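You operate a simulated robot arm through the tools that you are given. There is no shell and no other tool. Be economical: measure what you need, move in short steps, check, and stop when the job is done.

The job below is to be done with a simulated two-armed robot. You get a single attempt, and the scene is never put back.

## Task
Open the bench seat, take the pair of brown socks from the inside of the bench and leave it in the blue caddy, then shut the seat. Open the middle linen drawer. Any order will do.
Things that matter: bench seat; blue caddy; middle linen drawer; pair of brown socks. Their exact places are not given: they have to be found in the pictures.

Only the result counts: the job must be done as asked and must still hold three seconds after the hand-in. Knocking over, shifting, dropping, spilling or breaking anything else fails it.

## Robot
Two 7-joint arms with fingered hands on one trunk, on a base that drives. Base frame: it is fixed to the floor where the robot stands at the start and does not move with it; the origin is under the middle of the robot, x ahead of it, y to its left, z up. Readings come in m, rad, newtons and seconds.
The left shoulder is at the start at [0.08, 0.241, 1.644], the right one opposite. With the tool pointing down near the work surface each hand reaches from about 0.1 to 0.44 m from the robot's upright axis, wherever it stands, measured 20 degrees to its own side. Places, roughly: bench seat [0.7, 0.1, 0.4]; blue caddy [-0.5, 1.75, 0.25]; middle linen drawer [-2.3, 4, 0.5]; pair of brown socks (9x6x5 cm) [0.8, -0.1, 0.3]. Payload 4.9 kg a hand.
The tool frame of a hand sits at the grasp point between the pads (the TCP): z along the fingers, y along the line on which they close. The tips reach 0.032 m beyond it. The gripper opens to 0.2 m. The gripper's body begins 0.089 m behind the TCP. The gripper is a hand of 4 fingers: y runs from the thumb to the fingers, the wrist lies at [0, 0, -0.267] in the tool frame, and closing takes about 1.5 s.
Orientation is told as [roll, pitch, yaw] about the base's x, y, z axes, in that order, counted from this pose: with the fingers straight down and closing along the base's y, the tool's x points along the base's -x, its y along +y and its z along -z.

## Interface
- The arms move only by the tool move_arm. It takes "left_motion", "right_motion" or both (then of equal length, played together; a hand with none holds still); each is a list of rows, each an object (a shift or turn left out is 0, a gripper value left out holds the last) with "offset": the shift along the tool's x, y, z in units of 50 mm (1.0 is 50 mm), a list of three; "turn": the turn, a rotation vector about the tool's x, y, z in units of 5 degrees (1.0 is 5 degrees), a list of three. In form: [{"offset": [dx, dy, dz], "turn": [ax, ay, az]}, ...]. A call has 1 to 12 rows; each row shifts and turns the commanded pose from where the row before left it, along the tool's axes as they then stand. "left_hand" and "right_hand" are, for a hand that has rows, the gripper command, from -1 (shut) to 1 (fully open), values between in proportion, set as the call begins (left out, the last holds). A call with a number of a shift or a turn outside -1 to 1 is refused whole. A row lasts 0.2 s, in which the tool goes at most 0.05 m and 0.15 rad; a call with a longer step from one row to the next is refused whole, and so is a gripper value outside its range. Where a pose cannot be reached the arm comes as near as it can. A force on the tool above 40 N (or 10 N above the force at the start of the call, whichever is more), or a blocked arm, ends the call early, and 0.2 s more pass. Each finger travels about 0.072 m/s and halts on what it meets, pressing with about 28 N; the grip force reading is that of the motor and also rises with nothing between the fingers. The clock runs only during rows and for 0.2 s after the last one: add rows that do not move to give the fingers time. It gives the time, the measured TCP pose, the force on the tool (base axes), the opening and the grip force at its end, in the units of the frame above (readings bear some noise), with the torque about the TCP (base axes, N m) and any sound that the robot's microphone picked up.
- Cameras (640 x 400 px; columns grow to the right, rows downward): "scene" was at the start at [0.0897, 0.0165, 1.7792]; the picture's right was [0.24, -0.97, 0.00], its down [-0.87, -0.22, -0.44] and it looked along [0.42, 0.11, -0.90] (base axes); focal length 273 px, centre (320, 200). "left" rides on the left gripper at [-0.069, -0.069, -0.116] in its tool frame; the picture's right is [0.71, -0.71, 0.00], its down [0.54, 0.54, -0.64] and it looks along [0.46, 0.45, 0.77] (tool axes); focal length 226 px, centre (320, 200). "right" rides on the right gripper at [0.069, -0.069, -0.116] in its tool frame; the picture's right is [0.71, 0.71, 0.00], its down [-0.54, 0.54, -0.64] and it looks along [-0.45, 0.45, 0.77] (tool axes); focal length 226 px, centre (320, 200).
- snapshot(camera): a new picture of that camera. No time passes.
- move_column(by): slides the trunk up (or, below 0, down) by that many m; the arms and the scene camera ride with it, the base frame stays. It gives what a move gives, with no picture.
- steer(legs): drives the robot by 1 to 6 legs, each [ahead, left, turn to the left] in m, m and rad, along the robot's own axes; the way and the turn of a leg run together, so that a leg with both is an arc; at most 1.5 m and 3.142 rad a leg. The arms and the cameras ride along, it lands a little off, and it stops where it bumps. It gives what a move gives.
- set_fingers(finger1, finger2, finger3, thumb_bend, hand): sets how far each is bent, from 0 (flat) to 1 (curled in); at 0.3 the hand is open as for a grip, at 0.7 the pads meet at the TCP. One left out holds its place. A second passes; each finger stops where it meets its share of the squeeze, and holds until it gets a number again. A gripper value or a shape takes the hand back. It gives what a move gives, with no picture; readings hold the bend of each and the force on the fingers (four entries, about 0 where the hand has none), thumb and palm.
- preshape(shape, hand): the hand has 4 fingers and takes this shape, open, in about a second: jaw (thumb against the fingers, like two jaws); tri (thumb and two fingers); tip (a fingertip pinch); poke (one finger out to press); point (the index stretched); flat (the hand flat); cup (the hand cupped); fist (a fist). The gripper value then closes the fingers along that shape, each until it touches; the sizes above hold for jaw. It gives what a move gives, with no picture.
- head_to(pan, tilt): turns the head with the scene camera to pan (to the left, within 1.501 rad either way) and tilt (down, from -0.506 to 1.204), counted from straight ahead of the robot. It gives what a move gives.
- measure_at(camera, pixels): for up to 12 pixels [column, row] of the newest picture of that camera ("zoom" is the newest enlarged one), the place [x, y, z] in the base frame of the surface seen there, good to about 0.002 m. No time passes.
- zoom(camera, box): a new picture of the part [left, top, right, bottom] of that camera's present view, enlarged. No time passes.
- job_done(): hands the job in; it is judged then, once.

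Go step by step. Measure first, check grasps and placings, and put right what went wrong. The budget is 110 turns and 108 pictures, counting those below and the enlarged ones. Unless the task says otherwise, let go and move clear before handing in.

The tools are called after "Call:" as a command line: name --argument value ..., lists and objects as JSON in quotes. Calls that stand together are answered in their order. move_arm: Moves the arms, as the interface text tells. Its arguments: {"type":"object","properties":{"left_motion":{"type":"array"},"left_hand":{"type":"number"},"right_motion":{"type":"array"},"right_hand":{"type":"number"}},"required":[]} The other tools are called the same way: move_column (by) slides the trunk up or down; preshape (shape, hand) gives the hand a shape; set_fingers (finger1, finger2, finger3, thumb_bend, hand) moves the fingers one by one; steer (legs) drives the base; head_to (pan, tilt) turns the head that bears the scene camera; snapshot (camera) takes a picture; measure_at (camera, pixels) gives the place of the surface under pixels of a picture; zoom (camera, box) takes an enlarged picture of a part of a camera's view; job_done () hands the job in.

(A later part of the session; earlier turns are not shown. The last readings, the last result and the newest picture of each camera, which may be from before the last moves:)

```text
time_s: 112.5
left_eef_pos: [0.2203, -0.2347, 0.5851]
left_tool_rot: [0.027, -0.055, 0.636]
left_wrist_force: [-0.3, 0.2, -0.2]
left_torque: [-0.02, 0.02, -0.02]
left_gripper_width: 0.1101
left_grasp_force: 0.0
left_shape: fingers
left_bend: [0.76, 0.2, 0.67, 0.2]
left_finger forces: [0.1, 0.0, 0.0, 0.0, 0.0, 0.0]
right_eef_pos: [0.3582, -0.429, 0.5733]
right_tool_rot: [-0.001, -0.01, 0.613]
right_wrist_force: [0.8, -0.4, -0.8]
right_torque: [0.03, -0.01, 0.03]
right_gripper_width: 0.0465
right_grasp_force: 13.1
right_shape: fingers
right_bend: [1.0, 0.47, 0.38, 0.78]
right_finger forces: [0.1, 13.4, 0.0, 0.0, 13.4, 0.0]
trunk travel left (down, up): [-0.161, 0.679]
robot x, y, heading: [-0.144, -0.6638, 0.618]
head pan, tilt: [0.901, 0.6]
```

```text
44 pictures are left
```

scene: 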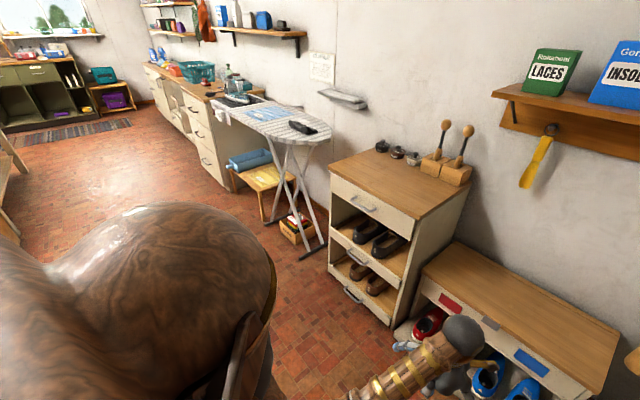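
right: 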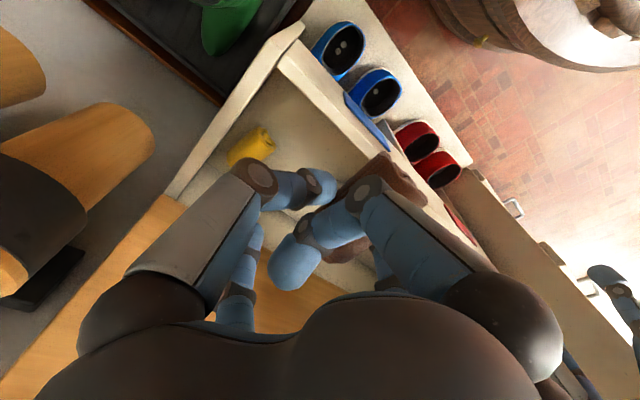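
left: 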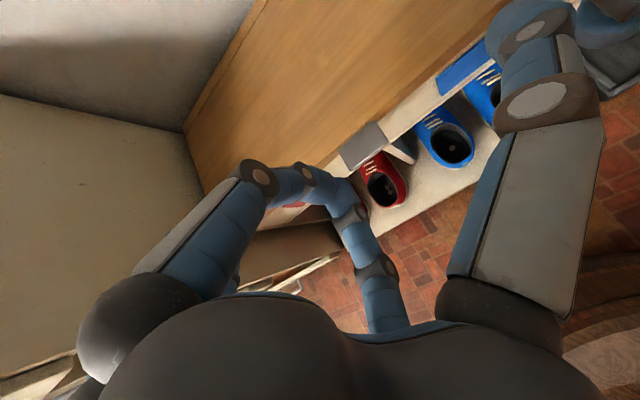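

A good view of the room. I'll zoom on the ironing-board area and measure candidate objects.

Call:
zoom --camera "scene" --box '[130, 50, 350, 270]'

Call:
measure_at --camera "scene" --pixels '[[298, 230], [250, 162], [265, 175], [205, 150], [190, 110], [35, 75], [115, 100], [270, 118], [230, 165], [105, 75], [180, 100]]'

```text
1.82 times, centred on (240, 160) of scene
```

zoom: 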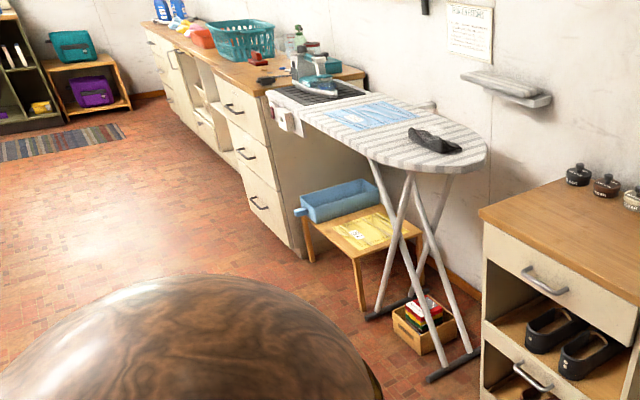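

```text
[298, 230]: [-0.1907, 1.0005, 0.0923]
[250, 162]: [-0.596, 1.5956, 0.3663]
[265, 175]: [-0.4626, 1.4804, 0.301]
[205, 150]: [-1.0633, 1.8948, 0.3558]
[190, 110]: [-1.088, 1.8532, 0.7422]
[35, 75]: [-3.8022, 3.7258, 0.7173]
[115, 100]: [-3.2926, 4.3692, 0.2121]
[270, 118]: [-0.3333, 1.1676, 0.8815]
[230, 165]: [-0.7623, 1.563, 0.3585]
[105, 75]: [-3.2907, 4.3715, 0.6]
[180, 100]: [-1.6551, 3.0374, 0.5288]
```

The blue caddy sits on the small table at zoom (340,200), under or next to the ironing board. Measuring its extents and the board's.

Call:
measure_at --camera "zoom" --pixels '[[310, 222], [382, 198], [345, 195], [375, 183], [303, 195], [298, 211], [335, 205], [272, 93], [340, 140], [430, 168], [485, 150], [330, 245]]'

Call:
measure_at --camera "scene" --pixels '[[268, 215], [312, 250], [225, 190], [340, 310], [240, 100], [215, 105]]'

```text
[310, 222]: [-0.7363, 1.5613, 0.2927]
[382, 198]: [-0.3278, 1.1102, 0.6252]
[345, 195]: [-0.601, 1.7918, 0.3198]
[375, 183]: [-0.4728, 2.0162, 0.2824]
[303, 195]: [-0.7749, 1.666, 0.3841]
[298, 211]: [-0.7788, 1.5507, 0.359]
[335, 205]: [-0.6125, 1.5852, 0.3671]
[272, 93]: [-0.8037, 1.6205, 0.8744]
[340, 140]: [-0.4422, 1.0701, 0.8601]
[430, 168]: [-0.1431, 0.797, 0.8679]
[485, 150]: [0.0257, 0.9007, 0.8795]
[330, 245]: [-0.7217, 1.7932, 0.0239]
```

```text
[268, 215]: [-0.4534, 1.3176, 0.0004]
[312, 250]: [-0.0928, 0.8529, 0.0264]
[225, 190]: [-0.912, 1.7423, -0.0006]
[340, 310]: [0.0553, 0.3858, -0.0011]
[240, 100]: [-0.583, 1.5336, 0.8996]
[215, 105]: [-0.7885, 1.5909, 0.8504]
```

The caddy is under the ironing board (board z 0.87, caddy rim z ~0.37). I'll strafe left along the wall to face it. First I'll check what's at the far left of the view.

Call:
measure_at --camera "scene" --pixels '[[5, 175], [8, 225], [18, 160], [2, 150], [60, 170], [10, 240]]'

Call:
steer --legs '[[0, 1.0, 0]]'

Call:
head_to --pan 0.6 --tilt 0.7

Call:
snapshot --camera "scene"

```text
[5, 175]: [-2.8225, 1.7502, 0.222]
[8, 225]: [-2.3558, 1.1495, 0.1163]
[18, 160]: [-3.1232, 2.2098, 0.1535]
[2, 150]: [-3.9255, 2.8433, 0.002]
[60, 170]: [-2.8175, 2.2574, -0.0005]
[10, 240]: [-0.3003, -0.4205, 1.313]
```

```text
time_s: 117.7
left_eef_pos: [-0.3502, 0.5712, 0.585]
left_tool_rot: [0.026, -0.054, 0.635]
left_wrist_force: [-0.5, -0.6, 0.4]
left_torque: [0.0, -0.01, 0.0]
left_gripper_width: 0.1105
left_grasp_force: 0.0
left_shape: fingers
left_bend: [0.76, 0.2, 0.67, 0.2]
left_finger forces: [0.1, 0.0, 0.0, 0.0, 0.0, 0.1]
right_eef_pos: [-0.2123, 0.3758, 0.5734]
right_tool_rot: [0.0, -0.011, 0.614]
right_wrist_force: [0.0, -0.2, 0.7]
right_torque: [-0.06, 0.01, 0.0]
right_gripper_width: 0.0465
right_grasp_force: 13.3
right_shape: fingers
right_bend: [1.0, 0.47, 0.38, 0.78]
right_finger forces: [0.0, 13.4, 0.0, 0.0, 13.4, 0.1]
trunk travel left (down, up): [-0.161, 0.679]
robot x, y, heading: [-0.7134, 0.144, 0.614]
head pan, tilt: [0.901, 0.6]
```

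```text
time_s: 118.5
left_eef_pos: [-0.3489, 0.5706, 0.5855]
left_tool_rot: [0.025, -0.053, 0.634]
left_wrist_force: [0.0, -0.1, 1.4]
left_torque: [0.0, 0.03, -0.02]
left_gripper_width: 0.1103
left_grasp_force: 0.1
left_shape: fingers
left_bend: [0.76, 0.2, 0.67, 0.2]
left_finger forces: [0.0, 0.0, 0.0, 0.0, 0.0, 0.0]
right_eef_pos: [-0.2134, 0.3777, 0.5742]
right_tool_rot: [0.0, -0.011, 0.615]
right_wrist_force: [-0.6, 0.0, -0.8]
right_torque: [-0.01, -0.04, -0.01]
right_gripper_width: 0.0463
right_grasp_force: 13.0
right_shape: fingers
right_bend: [1.0, 0.47, 0.38, 0.78]
right_finger forces: [0.0, 13.4, 0.1, 0.1, 13.4, 0.0]
trunk travel left (down, up): [-0.161, 0.679]
robot x, y, heading: [-0.7158, 0.1397, 0.617]
head pan, tilt: [0.6, 0.7]
```

```text
42 pictures are left
```

scene: 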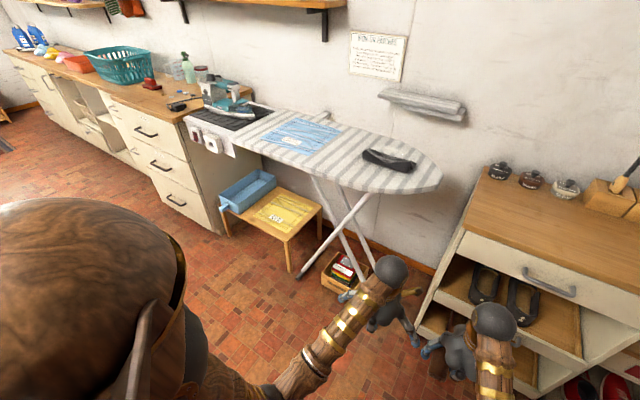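

Continuing left 0.9 to face the caddy.

Call:
steer --legs '[[0, 0.95, 0]]'

Call:
head_to --pan 0.0 --tilt 0.75

Call:
snapshot --camera "scene"

```text
time_s: 123.4
left_eef_pos: [-0.8925, 1.3444, 0.5852]
left_tool_rot: [0.027, -0.055, 0.631]
left_wrist_force: [0.8, 0.8, -0.1]
left_torque: [-0.01, -0.02, 0.03]
left_gripper_width: 0.1103
left_grasp_force: 0.2
left_shape: fingers
left_bend: [0.76, 0.2, 0.67, 0.2]
left_finger forces: [0.1, 0.0, 0.1, 0.1, 0.0, 0.0]
right_eef_pos: [-0.7566, 1.1496, 0.574]
right_tool_rot: [0.0, -0.011, 0.611]
right_wrist_force: [-0.6, 0.6, 0.1]
right_torque: [0.0, 0.0, -0.02]
right_gripper_width: 0.0466
right_grasp_force: 13.4
right_shape: fingers
right_bend: [1.0, 0.47, 0.38, 0.78]
right_finger forces: [0.0, 13.3, 0.0, 0.0, 13.4, 0.0]
trunk travel left (down, up): [-0.161, 0.679]
robot x, y, heading: [-1.2583, 0.9218, 0.611]
head pan, tilt: [0.6, 0.7]
```

```text
time_s: 124.4
left_eef_pos: [-0.8937, 1.3444, 0.5858]
left_tool_rot: [0.026, -0.054, 0.631]
left_wrist_force: [-0.6, -0.6, 0.1]
left_torque: [0.0, 0.0, -0.01]
left_gripper_width: 0.1102
left_grasp_force: 0.0
left_shape: fingers
left_bend: [0.76, 0.2, 0.67, 0.2]
left_finger forces: [0.0, 0.0, 0.0, 0.1, 0.1, 0.0]
right_eef_pos: [-0.7569, 1.1505, 0.5726]
right_tool_rot: [0.002, -0.01, 0.611]
right_wrist_force: [-0.3, 0.0, -0.2]
right_torque: [0.01, -0.01, -0.04]
right_gripper_width: 0.0464
right_grasp_force: 13.9
right_shape: fingers
right_bend: [1.0, 0.47, 0.38, 0.78]
right_finger forces: [0.1, 13.4, 0.1, 0.0, 13.3, 0.0]
trunk travel left (down, up): [-0.161, 0.679]
robot x, y, heading: [-1.2573, 0.921, 0.614]
head pan, tilt: [0.0, 0.75]
```

```text
41 pictures are left
```

scene: 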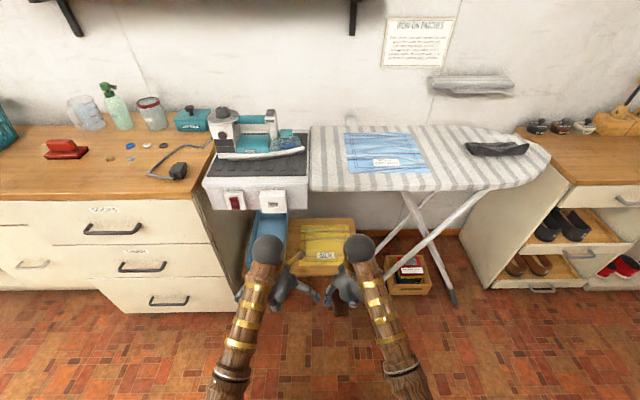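

The caddy is directly below the iron station, at (270,235). I'll move the left arm aside and zoom in.

Call:
move_arm --left_motion '[{"offset": [0, 0.8, 0.2]}, {"offset": [0, 0.8, 0.2]}, {"offset": [0, 0.8, 0.2]}, {"offset": [0, 0.8, 0.2]}, {"offset": [0, 0.8, 0]}, {}]'

Call:
zoom --camera "scene" --box '[190, 130, 390, 310]'

Call:
snapshot --camera "right"

```text
time_s: 125.8
left_eef_pos: [-1.0122, 1.508, 0.5512]
left_tool_rot: [0.025, -0.055, 0.633]
left_wrist_force: [-0.8, -0.5, -0.6]
left_torque: [-0.04, 0.02, -0.01]
left_gripper_width: 0.1107
left_grasp_force: 0.0
left_shape: fingers
left_bend: [0.76, 0.2, 0.67, 0.2]
left_finger forces: [0.0, 0.0, 0.0, 0.0, 0.0, 0.0]
right_eef_pos: [-0.7572, 1.1504, 0.5732]
right_tool_rot: [0.001, -0.011, 0.609]
right_wrist_force: [0.9, -0.6, -1.4]
right_torque: [-0.03, 0.0, 0.0]
right_gripper_width: 0.0463
right_grasp_force: 13.6
right_shape: fingers
right_bend: [1.0, 0.47, 0.38, 0.78]
right_finger forces: [0.0, 13.5, 0.0, 0.0, 13.4, 0.0]
trunk travel left (down, up): [-0.161, 0.679]
robot x, y, heading: [-1.2628, 0.917, 0.613]
head pan, tilt: [0.0, 0.75]
```

```text
2.22 times, centred on (290, 220) of scene
```

zoom: 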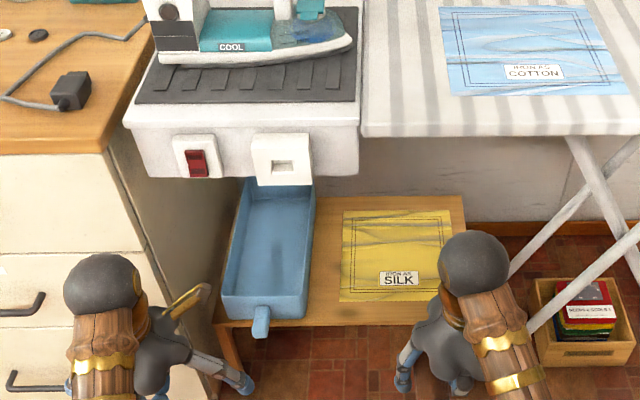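

```text
39 pictures are left
```

right: 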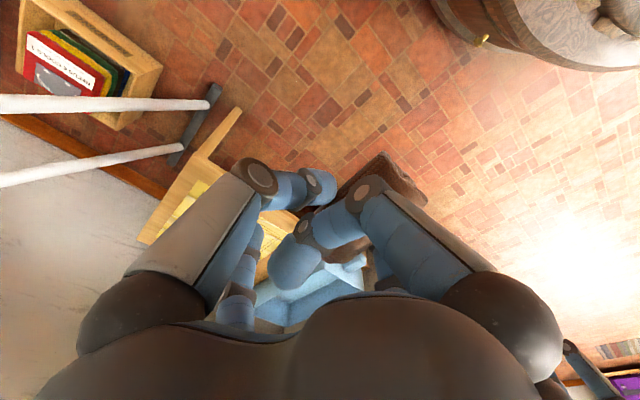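

Call:
measure_at --camera "zoom" --pixels '[[223, 292], [303, 300], [240, 200], [314, 195], [262, 322], [265, 285], [270, 230], [280, 190], [250, 172], [283, 178], [222, 330], [465, 300]]'

Call:
measure_at --camera "scene" --pixels '[[270, 203], [262, 208], [300, 208], [340, 190], [250, 230], [212, 208]]'

```text
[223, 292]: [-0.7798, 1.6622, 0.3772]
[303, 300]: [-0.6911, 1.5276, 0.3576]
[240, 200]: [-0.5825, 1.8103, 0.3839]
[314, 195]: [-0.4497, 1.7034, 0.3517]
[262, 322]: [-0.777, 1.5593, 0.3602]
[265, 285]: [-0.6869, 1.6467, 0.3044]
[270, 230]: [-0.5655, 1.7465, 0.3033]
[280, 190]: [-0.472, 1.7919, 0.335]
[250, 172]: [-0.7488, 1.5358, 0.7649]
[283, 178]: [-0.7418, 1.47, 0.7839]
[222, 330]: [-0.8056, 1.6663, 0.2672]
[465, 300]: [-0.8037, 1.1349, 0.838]
```

```text
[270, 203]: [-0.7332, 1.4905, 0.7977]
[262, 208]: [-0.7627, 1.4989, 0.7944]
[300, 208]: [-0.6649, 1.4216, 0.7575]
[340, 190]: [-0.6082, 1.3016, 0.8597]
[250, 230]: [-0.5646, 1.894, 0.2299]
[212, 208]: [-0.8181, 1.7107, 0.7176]
```

Caddy interior: u 0.34–0.63, v −1.805…−1.645, floor z 0.304, rim ~0.37. The iron station overhangs from u 0.285 at z ≥0.75. I'll retract the left arm, strafe left 0.35, then lower and tilt the right hand forward.

Call:
move_arm --left_motion '[{"offset": [0.55, 0, 0.38]}, {"offset": [0.55, 0, 0.38]}, {"offset": [0.55, 0, 0.38]}, {"offset": [0.55, 0, 0.38]}, {"offset": [0.55, 0, 0.38]}, {"offset": [0.55, 0, 0.38]}, {"offset": [0.55, 0, 0.38]}, {"offset": [0.55, 0, 0.38]}, {"offset": [0.55, 0, 0.38]}, {}]' --right_motion '[{"offset": [0, 0, 0.6]}, {"offset": [0, 0, 0.6]}, {"offset": [0, 0, 0.6]}, {"turn": [0, -1, 0]}, {"turn": [0, -1, 0]}, {"turn": [0, -1, 0]}, {"turn": [0, -1, 0]}, {"turn": [0, -1, 0]}, {"turn": [0, -1, 0]}, {"turn": [0, -1, 0]}]'

Call:
steer --legs '[[0, 0.35, 0]]'

Call:
snapshot --camera "scene"

```text
time_s: 128.0
left_eef_pos: [-1.1987, 1.3881, 0.3625]
left_tool_rot: [0.012, -0.069, 0.628]
left_wrist_force: [0.3, 0.6, -1.0]
left_torque: [0.03, 0.04, 0.0]
left_gripper_width: 0.1103
left_grasp_force: 0.0
left_shape: fingers
left_bend: [0.76, 0.2, 0.67, 0.2]
left_finger forces: [0.1, 0.0, 0.0, 0.0, 0.0, 0.0]
right_eef_pos: [-0.7573, 1.1567, 0.4815]
right_tool_rot: [-0.023, -0.619, 0.626]
right_wrist_force: [-0.2, 0.3, -0.3]
right_torque: [-0.01, -0.01, 0.02]
right_gripper_width: 0.0463
right_grasp_force: 13.7
right_shape: fingers
right_bend: [1.0, 0.47, 0.38, 0.78]
right_finger forces: [0.0, 13.4, 0.0, 0.1, 13.3, 0.1]
trunk travel left (down, up): [-0.161, 0.679]
robot x, y, heading: [-1.2625, 0.9169, 0.608]
head pan, tilt: [0.0, 0.75]
```

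```text
time_s: 130.3
left_eef_pos: [-1.4018, 1.6715, 0.3625]
left_tool_rot: [0.011, -0.064, 0.626]
left_wrist_force: [-0.4, 0.6, 0.6]
left_torque: [-0.02, -0.02, -0.01]
left_gripper_width: 0.1103
left_grasp_force: 0.1
left_shape: fingers
left_bend: [0.76, 0.2, 0.67, 0.2]
left_finger forces: [0.0, 0.0, 0.0, 0.1, 0.0, 0.0]
right_eef_pos: [-0.9611, 1.4444, 0.4827]
right_tool_rot: [-0.025, -0.618, 0.626]
right_wrist_force: [-0.2, -0.2, -0.7]
right_torque: [-0.03, -0.05, 0.0]
right_gripper_width: 0.0464
right_grasp_force: 13.7
right_shape: fingers
right_bend: [1.0, 0.47, 0.38, 0.78]
right_finger forces: [0.1, 13.3, 0.1, 0.1, 13.4, 0.0]
trunk travel left (down, up): [-0.161, 0.679]
robot x, y, heading: [-1.4631, 1.2058, 0.613]
head pan, tilt: [0.0, 0.75]
```

```text
38 pictures are left
```

scene: 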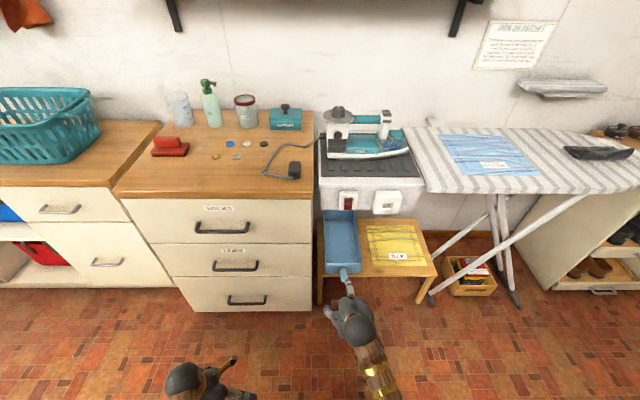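

Right hand is in line with the caddy (v −1.734). Driving ahead 0.25, and zooming on the labelled drawers too.

Call:
zoom --camera "scene" --box '[100, 180, 330, 320]'

Call:
steer --legs '[[0.25, 0, 0]]'

Call:
snapshot --camera "scene"

Call:
snapshot --camera "right"

```text
2.78 times, centred on (215, 250) of scene
```

zoom: 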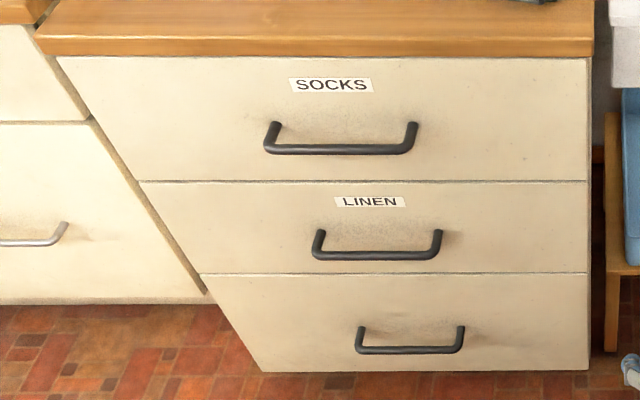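

```text
time_s: 132.1
left_eef_pos: [-1.1931, 1.8164, 0.3654]
left_tool_rot: [0.013, -0.069, 0.62]
left_wrist_force: [-0.2, -0.2, 0.2]
left_torque: [-0.02, -0.01, 0.03]
left_gripper_width: 0.1104
left_grasp_force: 0.0
left_shape: fingers
left_bend: [0.76, 0.2, 0.67, 0.2]
left_finger forces: [0.0, 0.0, 0.1, 0.1, 0.0, 0.1]
right_eef_pos: [-0.7552, 1.5869, 0.4841]
right_tool_rot: [-0.023, -0.618, 0.623]
right_wrist_force: [-0.9, 0.4, -0.2]
right_torque: [-0.02, 0.01, 0.0]
right_gripper_width: 0.0461
right_grasp_force: 12.8
right_shape: fingers
right_bend: [1.0, 0.47, 0.38, 0.78]
right_finger forces: [0.0, 13.3, 0.0, 0.0, 13.3, 0.1]
trunk travel left (down, up): [-0.161, 0.679]
robot x, y, heading: [-1.2578, 1.3477, 0.609]
head pan, tilt: [0.0, 0.75]
```

```text
36 pictures are left
```

scene: 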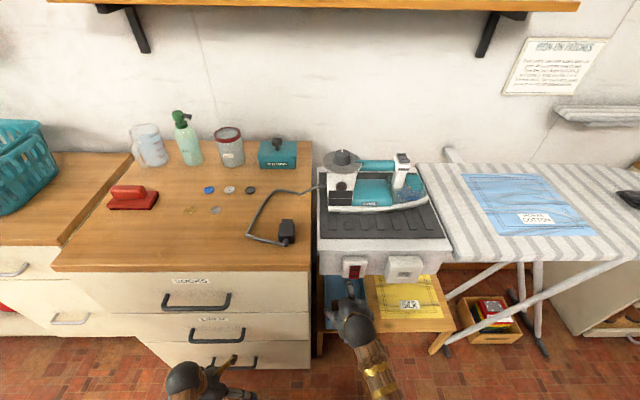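

```text
35 pictures are left
```

right: 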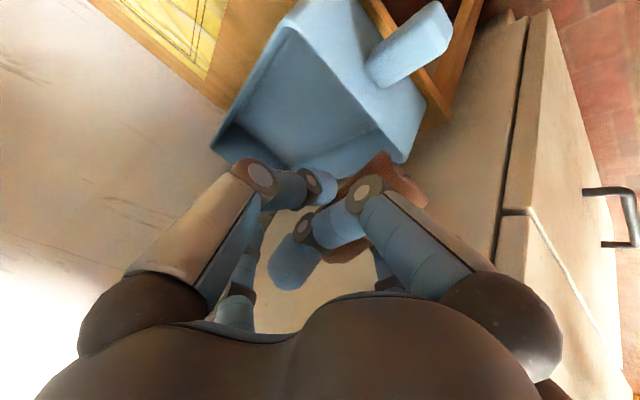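

The right hand is just ahead of the caddy's front rim (u 0.31, v −1.73). I'll go forward over the rim, then down into the caddy.

Call:
move_arm --right_motion '[{"offset": [-0.29, 0, 0.45]}, {"offset": [-0.29, 0, 0.45]}, {"offset": [-0.04, 0, 0.46]}, {"offset": [-0.04, 0, 0.46]}, {"offset": [-0.06, 0, 0.78]}, {}]'

Call:
snapshot --camera "right"

Call:
zoom --camera "scene" --box '[270, 200, 430, 380]'

```text
time_s: 133.5
left_eef_pos: [-1.1906, 1.817, 0.3662]
left_tool_rot: [0.017, -0.068, 0.615]
left_wrist_force: [-1.2, 0.4, 0.0]
left_torque: [-0.01, -0.04, 0.02]
left_gripper_width: 0.1104
left_grasp_force: 0.1
left_shape: fingers
left_bend: [0.76, 0.2, 0.67, 0.2]
left_finger forces: [0.0, 0.0, 0.1, 0.1, 0.0, 0.1]
right_eef_pos: [-0.6682, 1.6451, 0.3977]
right_tool_rot: [-0.019, -0.617, 0.621]
right_wrist_force: [0.1, -0.6, 1.0]
right_torque: [-0.03, -0.04, -0.01]
right_gripper_width: 0.0461
right_grasp_force: 14.1
right_shape: fingers
right_bend: [1.0, 0.47, 0.38, 0.78]
right_finger forces: [0.0, 14.9, 0.1, 0.0, 13.8, 0.0]
trunk travel left (down, up): [-0.161, 0.679]
robot x, y, heading: [-1.257, 1.3485, 0.612]
head pan, tilt: [0.0, 0.75]
```

```text
34 pictures are left
```

right: 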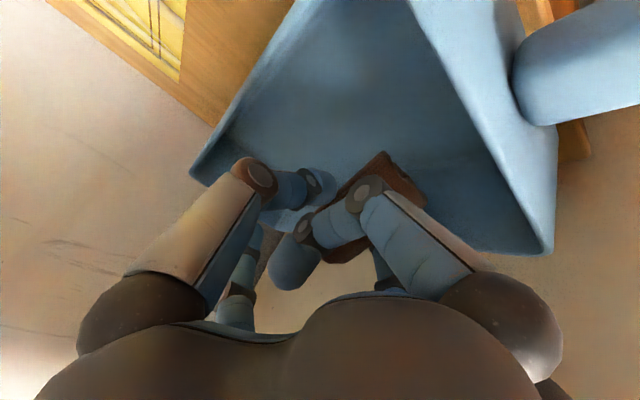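

```text
2.22 times, centred on (350, 290) of scene
```

zoom: 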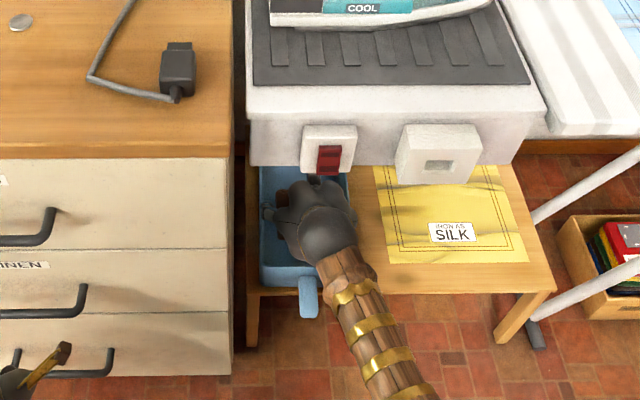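

The socks are inside the caddy walls. Lowering 2.5 cm more, then releasing.

Call:
move_arm --right_motion '[{"offset": [0.15, 0, 0.2]}, {"offset": [0.15, 0, 0.2]}, {}]'

Call:
set_fingers --hand "right" --finger2 0.38 --thumb_bend 0.38

Call:
snapshot --camera "right"

```text
time_s: 134.3
left_eef_pos: [-1.1912, 1.8163, 0.3659]
left_tool_rot: [0.018, -0.071, 0.616]
left_wrist_force: [0.7, -0.3, -0.8]
left_torque: [-0.02, 0.03, 0.01]
left_gripper_width: 0.1105
left_grasp_force: 0.1
left_shape: fingers
left_bend: [0.76, 0.2, 0.67, 0.2]
left_finger forces: [0.0, 0.0, 0.0, 0.0, 0.1, 0.1]
right_eef_pos: [-0.6696, 1.6446, 0.3744]
right_tool_rot: [-0.018, -0.62, 0.62]
right_wrist_force: [0.2, -0.7, -0.7]
right_torque: [0.0, -0.02, -0.02]
right_gripper_width: 0.0465
right_grasp_force: 14.3
right_shape: fingers
right_bend: [1.0, 0.47, 0.38, 0.78]
right_finger forces: [0.1, 15.1, 0.1, 0.1, 13.9, 0.0]
trunk travel left (down, up): [-0.161, 0.679]
robot x, y, heading: [-1.2587, 1.348, 0.61]
head pan, tilt: [0.0, 0.75]
```

```text
time_s: 135.3
left_eef_pos: [-1.1907, 1.818, 0.3654]
left_tool_rot: [0.017, -0.074, 0.614]
left_wrist_force: [-0.6, -0.4, -0.8]
left_torque: [0.0, 0.02, 0.0]
left_gripper_width: 0.1104
left_grasp_force: 0.1
left_shape: fingers
left_bend: [0.76, 0.2, 0.67, 0.2]
left_finger forces: [0.1, 0.0, 0.1, 0.0, 0.1, 0.0]
right_eef_pos: [-0.6701, 1.6448, 0.3754]
right_tool_rot: [-0.019, -0.62, 0.62]
right_wrist_force: [-1.3, 4.0, 7.3]
right_torque: [0.61, 0.47, 0.04]
right_gripper_width: 0.0939
right_grasp_force: 18.3
right_shape: fingers
right_bend: [1.0, 0.58, 0.38, 0.43]
right_finger forces: [0.0, 16.7, 0.0, 0.0, 19.4, 0.1]
trunk travel left (down, up): [-0.161, 0.679]
robot x, y, heading: [-1.2587, 1.3476, 0.608]
head pan, tilt: [0.0, 0.75]
```

```text
32 pictures are left
```

right: 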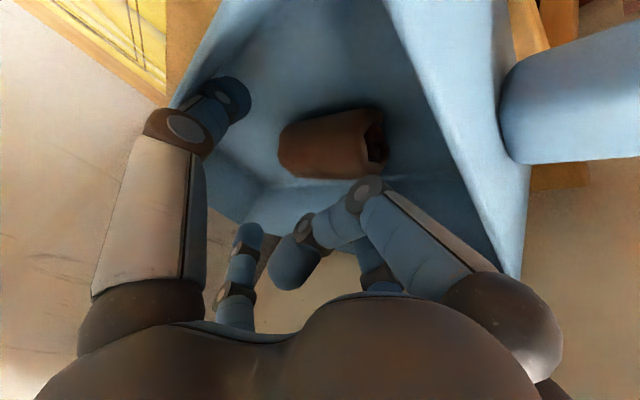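

Socks are on the caddy floor at (335,145). The opened digits press on the side walls, so I'll narrow them a bit before lifting out.

Call:
set_fingers --hand "right" --finger2 0.62 --thumb_bend 0.52

Call:
move_arm --right_motion '[{"offset": [-0.17, 0, -0.25]}, {"offset": [-0.17, 0, -0.25]}, {"offset": [0.06, 0, -0.6]}, {"offset": [0.06, 0, -0.6]}, {"offset": [0.29, 0, -0.45]}, {"offset": [0.29, 0, -0.45]}, {}]'

Call:
snapshot --camera "right"

```text
time_s: 136.3
left_eef_pos: [-1.1907, 1.8162, 0.3664]
left_tool_rot: [0.016, -0.073, 0.613]
left_wrist_force: [-0.2, 0.2, -0.1]
left_torque: [-0.01, 0.02, -0.02]
left_gripper_width: 0.1103
left_grasp_force: 0.0
left_shape: fingers
left_bend: [0.76, 0.2, 0.67, 0.2]
left_finger forces: [0.0, 0.1, 0.1, 0.0, 0.0, 0.0]
right_eef_pos: [-0.6691, 1.6449, 0.3733]
right_tool_rot: [-0.019, -0.62, 0.621]
right_wrist_force: [0.1, -0.2, 0.4]
right_torque: [-0.04, -0.02, -0.01]
right_gripper_width: 0.0821
right_grasp_force: 0.1
right_shape: fingers
right_bend: [1.0, 0.62, 0.38, 0.52]
right_finger forces: [0.0, 0.0, 0.0, 0.1, 0.0, 0.0]
trunk travel left (down, up): [-0.161, 0.679]
robot x, y, heading: [-1.2585, 1.3515, 0.61]
head pan, tilt: [0.0, 0.75]
```

```text
time_s: 137.9
left_eef_pos: [-1.1932, 1.8171, 0.3669]
left_tool_rot: [0.018, -0.072, 0.616]
left_wrist_force: [-0.3, 0.4, -0.4]
left_torque: [-0.02, -0.01, 0.0]
left_gripper_width: 0.1104
left_grasp_force: 0.0
left_shape: fingers
left_bend: [0.76, 0.2, 0.67, 0.2]
left_finger forces: [0.0, 0.0, 0.1, 0.1, 0.1, 0.0]
right_eef_pos: [-0.7442, 1.5934, 0.47]
right_tool_rot: [-0.02, -0.619, 0.622]
right_wrist_force: [0.0, -0.2, 0.6]
right_torque: [-0.01, -0.02, 0.01]
right_gripper_width: 0.0823
right_grasp_force: 0.1
right_shape: fingers
right_bend: [1.0, 0.62, 0.38, 0.52]
right_finger forces: [0.0, 0.0, 0.0, 0.1, 0.1, 0.0]
trunk travel left (down, up): [-0.161, 0.679]
robot x, y, heading: [-1.26, 1.3539, 0.612]
head pan, tilt: [0.0, 0.75]
```

```text
31 pictures are left
```

right: 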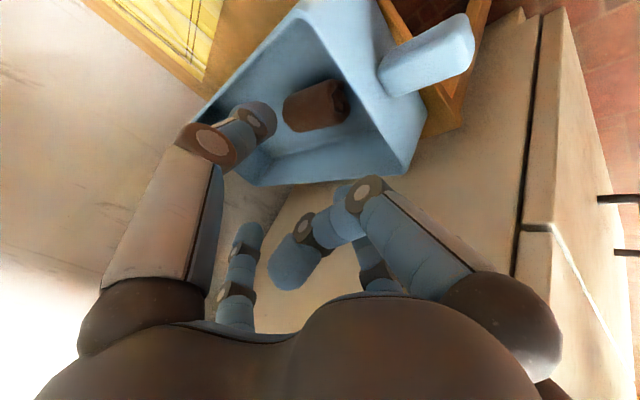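

The socks rest in the caddy and the hand is clear. I'll back up and travel left along the counter to look for the linen drawers.

Call:
steer --legs '[[-0.3, 0, 0], [0, 1.3, 0]]'

Call:
head_to --pan 0.45 --tilt 0.55

Call:
snapshot --camera "scene"

```text
time_s: 146.1
left_eef_pos: [-2.183, 2.7071, 0.3671]
left_tool_rot: [0.016, -0.073, 0.618]
left_wrist_force: [0.0, -0.5, -0.9]
left_torque: [-0.06, 0.01, 0.0]
left_gripper_width: 0.1107
left_grasp_force: 0.1
left_shape: fingers
left_bend: [0.76, 0.2, 0.67, 0.2]
left_finger forces: [0.1, 0.0, 0.0, 0.0, 0.0, 0.0]
right_eef_pos: [-1.7364, 2.4834, 0.4709]
right_tool_rot: [-0.02, -0.623, 0.619]
right_wrist_force: [0.5, -1.1, 0.3]
right_torque: [0.01, -0.01, -0.04]
right_gripper_width: 0.082
right_grasp_force: 0.1
right_shape: fingers
right_bend: [1.0, 0.62, 0.38, 0.52]
right_finger forces: [0.0, 0.0, 0.1, 0.0, 0.0, 0.1]
trunk travel left (down, up): [-0.161, 0.679]
robot x, y, heading: [-2.2504, 2.2422, 0.616]
head pan, tilt: [0.0, 0.75]
```

```text
time_s: 147.0
left_eef_pos: [-2.1812, 2.7064, 0.367]
left_tool_rot: [0.019, -0.074, 0.61]
left_wrist_force: [0.3, -0.5, 0.4]
left_torque: [0.01, -0.02, 0.02]
left_gripper_width: 0.1104
left_grasp_force: 0.1
left_shape: fingers
left_bend: [0.76, 0.2, 0.67, 0.2]
left_finger forces: [0.0, 0.2, 0.0, 0.0, 0.0, 0.0]
right_eef_pos: [-1.735, 2.482, 0.4704]
right_tool_rot: [-0.018, -0.622, 0.618]
right_wrist_force: [1.0, 0.2, -0.3]
right_torque: [0.01, 0.0, 0.02]
right_gripper_width: 0.0818
right_grasp_force: 0.0
right_shape: fingers
right_bend: [1.0, 0.62, 0.38, 0.52]
right_finger forces: [0.0, 0.1, 0.0, 0.2, 0.0, 0.0]
trunk travel left (down, up): [-0.161, 0.679]
robot x, y, heading: [-2.2499, 2.241, 0.613]
head pan, tilt: [0.45, 0.55]
```

```text
30 pictures are left
```

scene: 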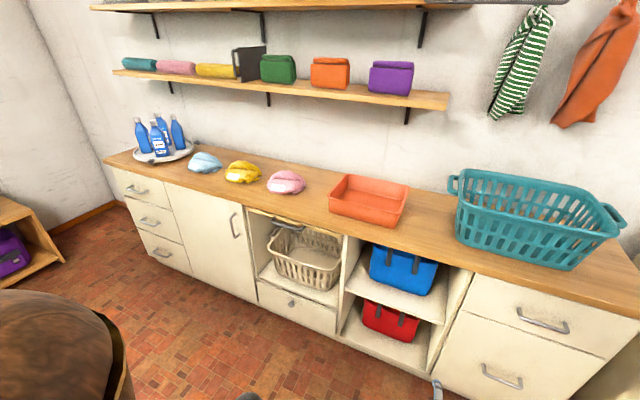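

A three-drawer bank is at the far left, (150,220). Measuring it against the hinted place.

Call:
measure_at --camera "scene" --pixels '[[140, 190], [150, 222], [163, 252], [150, 205], [160, 235], [122, 200], [185, 225], [290, 302], [545, 320], [500, 378], [235, 225]]'

Call:
zoom --camera "scene" --box '[90, 140, 280, 300]'

```text
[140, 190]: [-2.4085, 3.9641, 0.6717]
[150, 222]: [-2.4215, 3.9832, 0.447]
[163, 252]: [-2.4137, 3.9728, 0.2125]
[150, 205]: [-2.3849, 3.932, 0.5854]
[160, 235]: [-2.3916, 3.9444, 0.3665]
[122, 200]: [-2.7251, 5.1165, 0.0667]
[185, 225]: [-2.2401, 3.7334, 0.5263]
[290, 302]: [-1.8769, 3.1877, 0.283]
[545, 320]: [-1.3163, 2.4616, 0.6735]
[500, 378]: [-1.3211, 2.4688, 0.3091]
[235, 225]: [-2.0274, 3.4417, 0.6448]
```

```text
2.50 times, centred on (185, 220) of scene
```

zoom: 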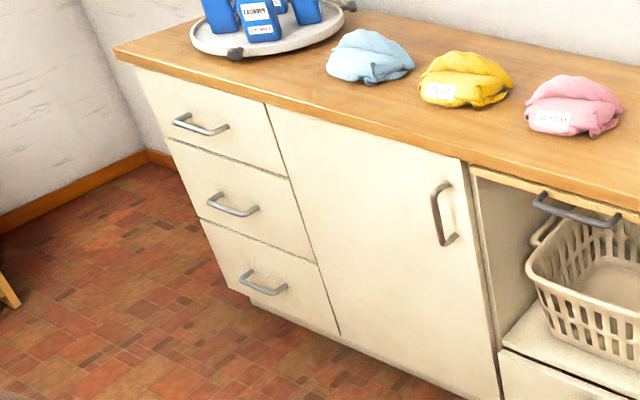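

The middle drawer of this bank, handle at about (-2.42, 3.98, 0.447), matches the hint. Its height equals the bench tab, so I'll use the same tilted pinch grip. Driving left 1.4 and looking at the handle.

Call:
steer --legs '[[0, 1.39, 0]]'

Call:
head_to --pan 0.1 --tilt 0.8

Call:
snapshot --camera "scene"

```text
time_s: 153.9
left_eef_pos: [-2.975, 3.8378, 0.369]
left_tool_rot: [0.019, -0.076, 0.611]
left_wrist_force: [-0.8, 0.0, -0.4]
left_torque: [0.01, 0.03, -0.01]
left_gripper_width: 0.1105
left_grasp_force: 0.0
left_shape: fingers
left_bend: [0.76, 0.2, 0.67, 0.2]
left_finger forces: [0.0, 0.1, 0.1, 0.0, 0.0, 0.1]
right_eef_pos: [-2.5295, 3.614, 0.4709]
right_tool_rot: [-0.018, -0.621, 0.621]
right_wrist_force: [0.0, 0.2, -0.3]
right_torque: [0.01, 0.05, -0.01]
right_gripper_width: 0.082
right_grasp_force: 0.1
right_shape: fingers
right_bend: [1.0, 0.62, 0.38, 0.52]
right_finger forces: [0.0, 0.0, 0.0, 0.1, 0.0, 0.1]
trunk travel left (down, up): [-0.161, 0.679]
robot x, y, heading: [-3.0433, 3.3716, 0.612]
head pan, tilt: [0.45, 0.55]
```

```text
time_s: 154.7
left_eef_pos: [-2.9743, 3.8375, 0.3693]
left_tool_rot: [0.022, -0.076, 0.607]
left_wrist_force: [0.3, -0.3, 0.5]
left_torque: [0.0, 0.0, -0.02]
left_gripper_width: 0.1104
left_grasp_force: 0.0
left_shape: fingers
left_bend: [0.76, 0.2, 0.67, 0.2]
left_finger forces: [0.1, 0.0, 0.0, 0.1, 0.0, 0.1]
right_eef_pos: [-2.5294, 3.6134, 0.4703]
right_tool_rot: [-0.016, -0.622, 0.62]
right_wrist_force: [-0.5, 0.7, -0.2]
right_torque: [0.01, -0.01, 0.0]
right_gripper_width: 0.082
right_grasp_force: 0.1
right_shape: fingers
right_bend: [1.0, 0.62, 0.38, 0.52]
right_finger forces: [0.0, 0.0, 0.0, 0.1, 0.0, 0.1]
trunk travel left (down, up): [-0.161, 0.679]
robot x, y, heading: [-3.047, 3.3712, 0.613]
head pan, tilt: [0.099, 0.799]
```

```text
28 pictures are left
```

scene: 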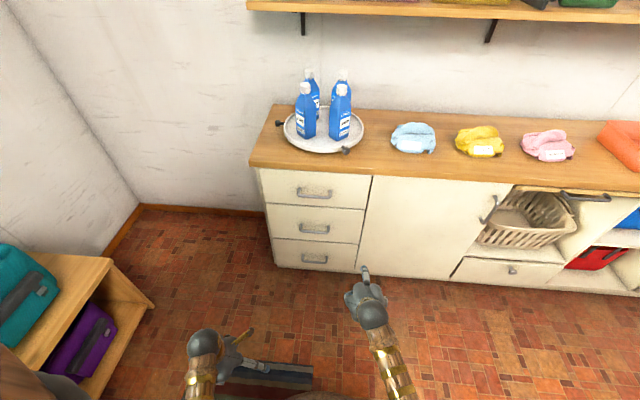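

Call:
zoom --camera "scene" --box '[255, 160, 385, 280]'

Call:
measure_at --camera "zoom" --pixels '[[290, 223], [240, 223], [345, 226], [226, 215], [358, 218], [290, 229], [290, 200], [290, 245], [290, 210], [290, 165], [290, 310], [400, 330]]'

```text
3.33 times, centred on (320, 220) of scene
```

zoom: 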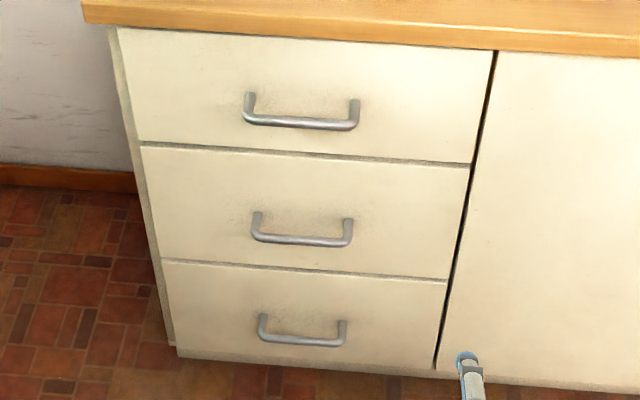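

```text
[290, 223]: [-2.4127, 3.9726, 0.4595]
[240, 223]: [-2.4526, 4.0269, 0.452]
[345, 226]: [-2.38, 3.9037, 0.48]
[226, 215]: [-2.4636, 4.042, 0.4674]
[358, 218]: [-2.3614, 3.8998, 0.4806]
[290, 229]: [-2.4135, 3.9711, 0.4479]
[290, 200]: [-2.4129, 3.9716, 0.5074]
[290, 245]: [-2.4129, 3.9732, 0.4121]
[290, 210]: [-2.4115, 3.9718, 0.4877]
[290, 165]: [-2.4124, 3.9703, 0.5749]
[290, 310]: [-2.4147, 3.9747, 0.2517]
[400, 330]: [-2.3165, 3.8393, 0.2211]
```

Call:
measure_at --camera "zoom" --pixels '[[300, 239], [302, 241], [280, 238], [325, 242], [262, 235], [345, 240], [256, 225], [348, 230], [300, 243], [300, 236]]'

```text
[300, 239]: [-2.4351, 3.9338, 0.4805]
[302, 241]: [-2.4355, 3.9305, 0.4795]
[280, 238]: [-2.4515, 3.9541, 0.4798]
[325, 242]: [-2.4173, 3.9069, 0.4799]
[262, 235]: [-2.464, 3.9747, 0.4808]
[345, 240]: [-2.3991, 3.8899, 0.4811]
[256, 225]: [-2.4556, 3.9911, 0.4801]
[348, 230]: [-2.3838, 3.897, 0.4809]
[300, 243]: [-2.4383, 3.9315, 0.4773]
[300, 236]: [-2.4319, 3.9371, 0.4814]
```

The bar is at z 0.478, u 0.307, v −4.66…−4.56; the drawer front is at u 0.350 (gap ~3.5 cm). I'll open left digits 1 and 3, move the left hand to a staging point, shift the right hand aside, then tilt.

Call:
set_fingers --hand "left" --finger1 0.4 --finger3 0.4 --finger2 0.3 --thumb_bend 0.3

Call:
move_arm --left_motion '[{"offset": [-0.625, -0.59, -0.33]}, {"offset": [-0.625, -0.59, -0.33]}, {"offset": [-0.625, -0.59, -0.33]}, {"offset": [-0.625, -0.59, -0.33]}, {"offset": [-0.625, -0.59, -0.33]}, {"offset": [-0.625, -0.59, -0.33]}, {"offset": [-0.625, -0.59, -0.33]}, {"offset": [-0.625, -0.59, -0.33]}, {}]' --right_motion '[{"offset": [0, -0.5, 0]}, {"offset": [0, -0.5, 0]}, {"offset": [0, -0.5, 0]}, {"offset": [0, -0.5, 0]}, {"offset": [0, -0.5, 0]}, {"offset": [0, -0.5, 0]}, {"offset": [0, -0.4, 0]}, {}, {}]'

Call:
move_arm --left_motion '[{"turn": [0, -1, 0]}, {"turn": [0, -1, 0]}, {"turn": [0, -1, 0]}, {"turn": [0, -1, 0]}, {"turn": [0, -1, 0]}, {"turn": [0, -1, 0]}, {"turn": [0, -1, 0]}, {"turn": [0, -1, 0]}, {"turn": [0, -1, 0]}, {"turn": [0, -1, 0]}, {"turn": [0, -1, 0]}, {}]'

Call:
snapshot --camera "left"

```text
time_s: 155.7
left_eef_pos: [-2.9743, 3.8376, 0.369]
left_tool_rot: [0.019, -0.076, 0.608]
left_wrist_force: [-0.1, 0.9, -0.4]
left_torque: [-0.01, 0.03, 0.0]
left_gripper_width: 0.1245
left_grasp_force: 0.1
left_shape: fingers
left_bend: [0.4, 0.3, 0.4, 0.3]
left_finger forces: [0.0, 0.0, 0.0, 0.1, 0.0, 0.1]
right_eef_pos: [-2.5289, 3.615, 0.4697]
right_tool_rot: [-0.014, -0.62, 0.62]
right_wrist_force: [0.0, 0.1, 0.5]
right_torque: [-0.01, -0.01, 0.02]
right_gripper_width: 0.0819
right_grasp_force: 0.1
right_shape: fingers
right_bend: [1.0, 0.62, 0.38, 0.52]
right_finger forces: [0.0, 0.0, 0.0, 0.1, 0.1, 0.0]
trunk travel left (down, up): [-0.161, 0.679]
robot x, y, heading: [-3.0453, 3.3745, 0.614]
head pan, tilt: [0.099, 0.799]
```

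```text
time_s: 157.7
left_eef_pos: [-2.6416, 3.7738, 0.5151]
left_tool_rot: [0.031, -0.076, 0.611]
left_wrist_force: [0.3, 0.4, 0.5]
left_torque: [-0.02, -0.02, 0.0]
left_gripper_width: 0.1239
left_grasp_force: 0.0
left_shape: fingers
left_bend: [0.4, 0.3, 0.4, 0.3]
left_finger forces: [0.0, 0.1, 0.1, 0.0, 0.1, 0.0]
right_eef_pos: [-2.4293, 3.4706, 0.4685]
right_tool_rot: [0.0, -0.621, 0.61]
right_wrist_force: [0.9, -1.0, -0.4]
right_torque: [-0.02, 0.05, -0.01]
right_gripper_width: 0.082
right_grasp_force: 0.1
right_shape: fingers
right_bend: [1.0, 0.62, 0.38, 0.52]
right_finger forces: [0.0, 0.0, 0.0, 0.0, 0.0, 0.0]
trunk travel left (down, up): [-0.161, 0.679]
robot x, y, heading: [-3.0453, 3.3694, 0.607]
head pan, tilt: [0.099, 0.799]
```

```text
time_s: 160.3
left_eef_pos: [-2.6397, 3.7742, 0.5156]
left_tool_rot: [0.063, -1.035, 0.558]
left_wrist_force: [0.1, -1.0, 0.4]
left_torque: [-0.01, 0.0, 0.03]
left_gripper_width: 0.124
left_grasp_force: 0.1
left_shape: fingers
left_bend: [0.4, 0.3, 0.4, 0.3]
left_finger forces: [0.1, 0.0, 0.0, 0.0, 0.1, 0.0]
right_eef_pos: [-2.4289, 3.4715, 0.4694]
right_tool_rot: [0.001, -0.622, 0.611]
right_wrist_force: [-0.6, 1.0, 0.0]
right_torque: [0.01, 0.02, 0.02]
right_gripper_width: 0.082
right_grasp_force: 0.0
right_shape: fingers
right_bend: [1.0, 0.62, 0.38, 0.52]
right_finger forces: [0.1, 0.1, 0.1, 0.1, 0.1, 0.0]
trunk travel left (down, up): [-0.161, 0.679]
robot x, y, heading: [-3.0439, 3.3717, 0.616]
head pan, tilt: [0.099, 0.799]
```

```text
26 pictures are left
```

left: 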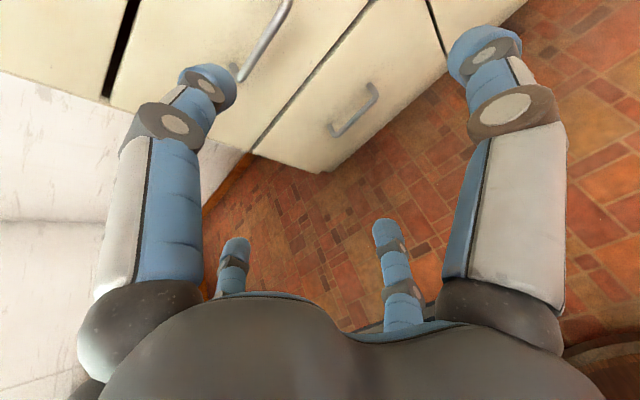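

Left hand is staged (v −4.605, z 0.516). Driving ahead 0.15, then lowering onto the bar line.

Call:
steer --legs '[[0.15, 0, 0]]'

Call:
move_arm --left_motion '[{"offset": [0.35, 0.1, 0.2]}, {"offset": [0.31, 0.1, 0.19]}, {}, {}]'

Call:
snapshot --camera "left"

```text
time_s: 161.7
left_eef_pos: [-2.5174, 3.8606, 0.5135]
left_tool_rot: [0.063, -1.033, 0.558]
left_wrist_force: [0.1, -0.4, 0.5]
left_torque: [0.01, 0.01, 0.02]
left_gripper_width: 0.1242
left_grasp_force: 0.0
left_shape: fingers
left_bend: [0.4, 0.3, 0.4, 0.3]
left_finger forces: [0.0, 0.0, 0.0, 0.0, 0.0, 0.1]
right_eef_pos: [-2.3063, 3.5574, 0.4683]
right_tool_rot: [-0.001, -0.62, 0.612]
right_wrist_force: [-0.4, 0.0, 0.6]
right_torque: [-0.01, 0.0, 0.01]
right_gripper_width: 0.0818
right_grasp_force: 0.1
right_shape: fingers
right_bend: [1.0, 0.62, 0.38, 0.52]
right_finger forces: [0.0, 0.1, 0.0, 0.0, 0.1, 0.0]
trunk travel left (down, up): [-0.161, 0.679]
robot x, y, heading: [-2.9175, 3.4555, 0.613]
head pan, tilt: [0.099, 0.799]
```

```text
time_s: 162.7
left_eef_pos: [-2.5277, 3.875, 0.4763]
left_tool_rot: [0.009, -1.034, 0.593]
left_wrist_force: [-0.3, 0.6, 0.4]
left_torque: [0.02, -0.02, -0.03]
left_gripper_width: 0.1239
left_grasp_force: 0.1
left_shape: fingers
left_bend: [0.4, 0.3, 0.4, 0.3]
left_finger forces: [0.0, 0.1, 0.0, 0.1, 0.1, 0.0]
right_eef_pos: [-2.3126, 3.5649, 0.4794]
right_tool_rot: [-0.035, -0.62, 0.632]
right_wrist_force: [-0.5, -0.6, 0.0]
right_torque: [-0.01, -0.03, -0.03]
right_gripper_width: 0.082
right_grasp_force: 0.1
right_shape: fingers
right_bend: [1.0, 0.62, 0.38, 0.52]
right_finger forces: [0.0, 0.1, 0.1, 0.1, 0.0, 0.0]
trunk travel left (down, up): [-0.161, 0.679]
robot x, y, heading: [-2.9194, 3.4578, 0.61]
head pan, tilt: [0.099, 0.799]
```

```text
25 pictures are left
```

left: 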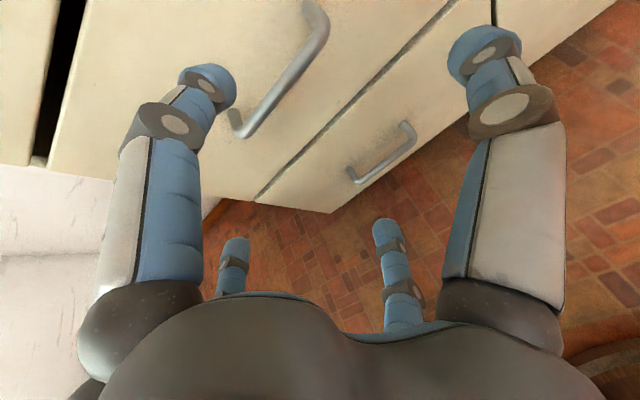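

Lined up: u 0.200, v −4.62, z 0.476. Advancing 8.5 cm.

Call:
move_arm --left_motion '[{"offset": [-0.22, 0, 0.365]}, {"offset": [-0.22, 0, 0.365]}, {"offset": [-0.22, 0, 0.365]}, {"offset": [-0.22, 0, 0.365]}, {}, {}]'

Call:
snapshot --camera "left"

```text
time_s: 163.6
left_eef_pos: [-2.4634, 3.9108, 0.4778]
left_tool_rot: [0.056, -1.034, 0.565]
left_wrist_force: [-19.4, -14.5, 8.1]
left_torque: [1.13, -1.45, 0.0]
left_gripper_width: 0.1204
left_grasp_force: 12.1
left_shape: fingers
left_bend: [0.41, 0.3, 0.4, 0.3]
left_finger forces: [24.6, 0.1, 0.0, 0.0, 0.1, 0.1]
right_eef_pos: [-2.3075, 3.558, 0.4666]
right_tool_rot: [0.0, -0.621, 0.614]
right_wrist_force: [-0.2, 0.4, -0.2]
right_torque: [0.02, -0.01, -0.01]
right_gripper_width: 0.082
right_grasp_force: 0.1
right_shape: fingers
right_bend: [1.0, 0.62, 0.38, 0.52]
right_finger forces: [0.1, 0.0, 0.1, 0.0, 0.0, 0.0]
trunk travel left (down, up): [-0.161, 0.679]
robot x, y, heading: [-2.9227, 3.4584, 0.612]
head pan, tilt: [0.099, 0.799]
stopped in row 4 (left hand): the force on the tool passed its limit at 53 N (the readings are from after the stop); the commanded pose is now the measured one
```

```text
24 pictures are left
```

left: 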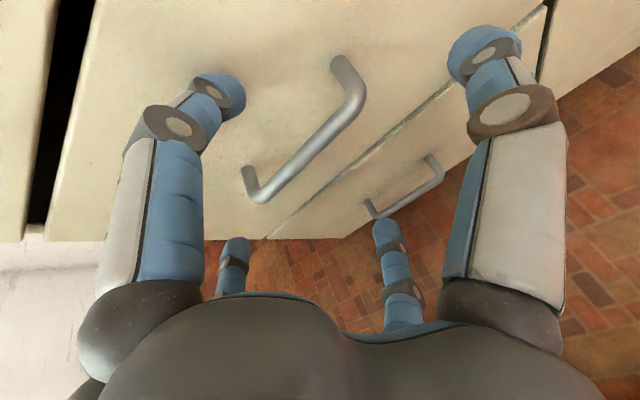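

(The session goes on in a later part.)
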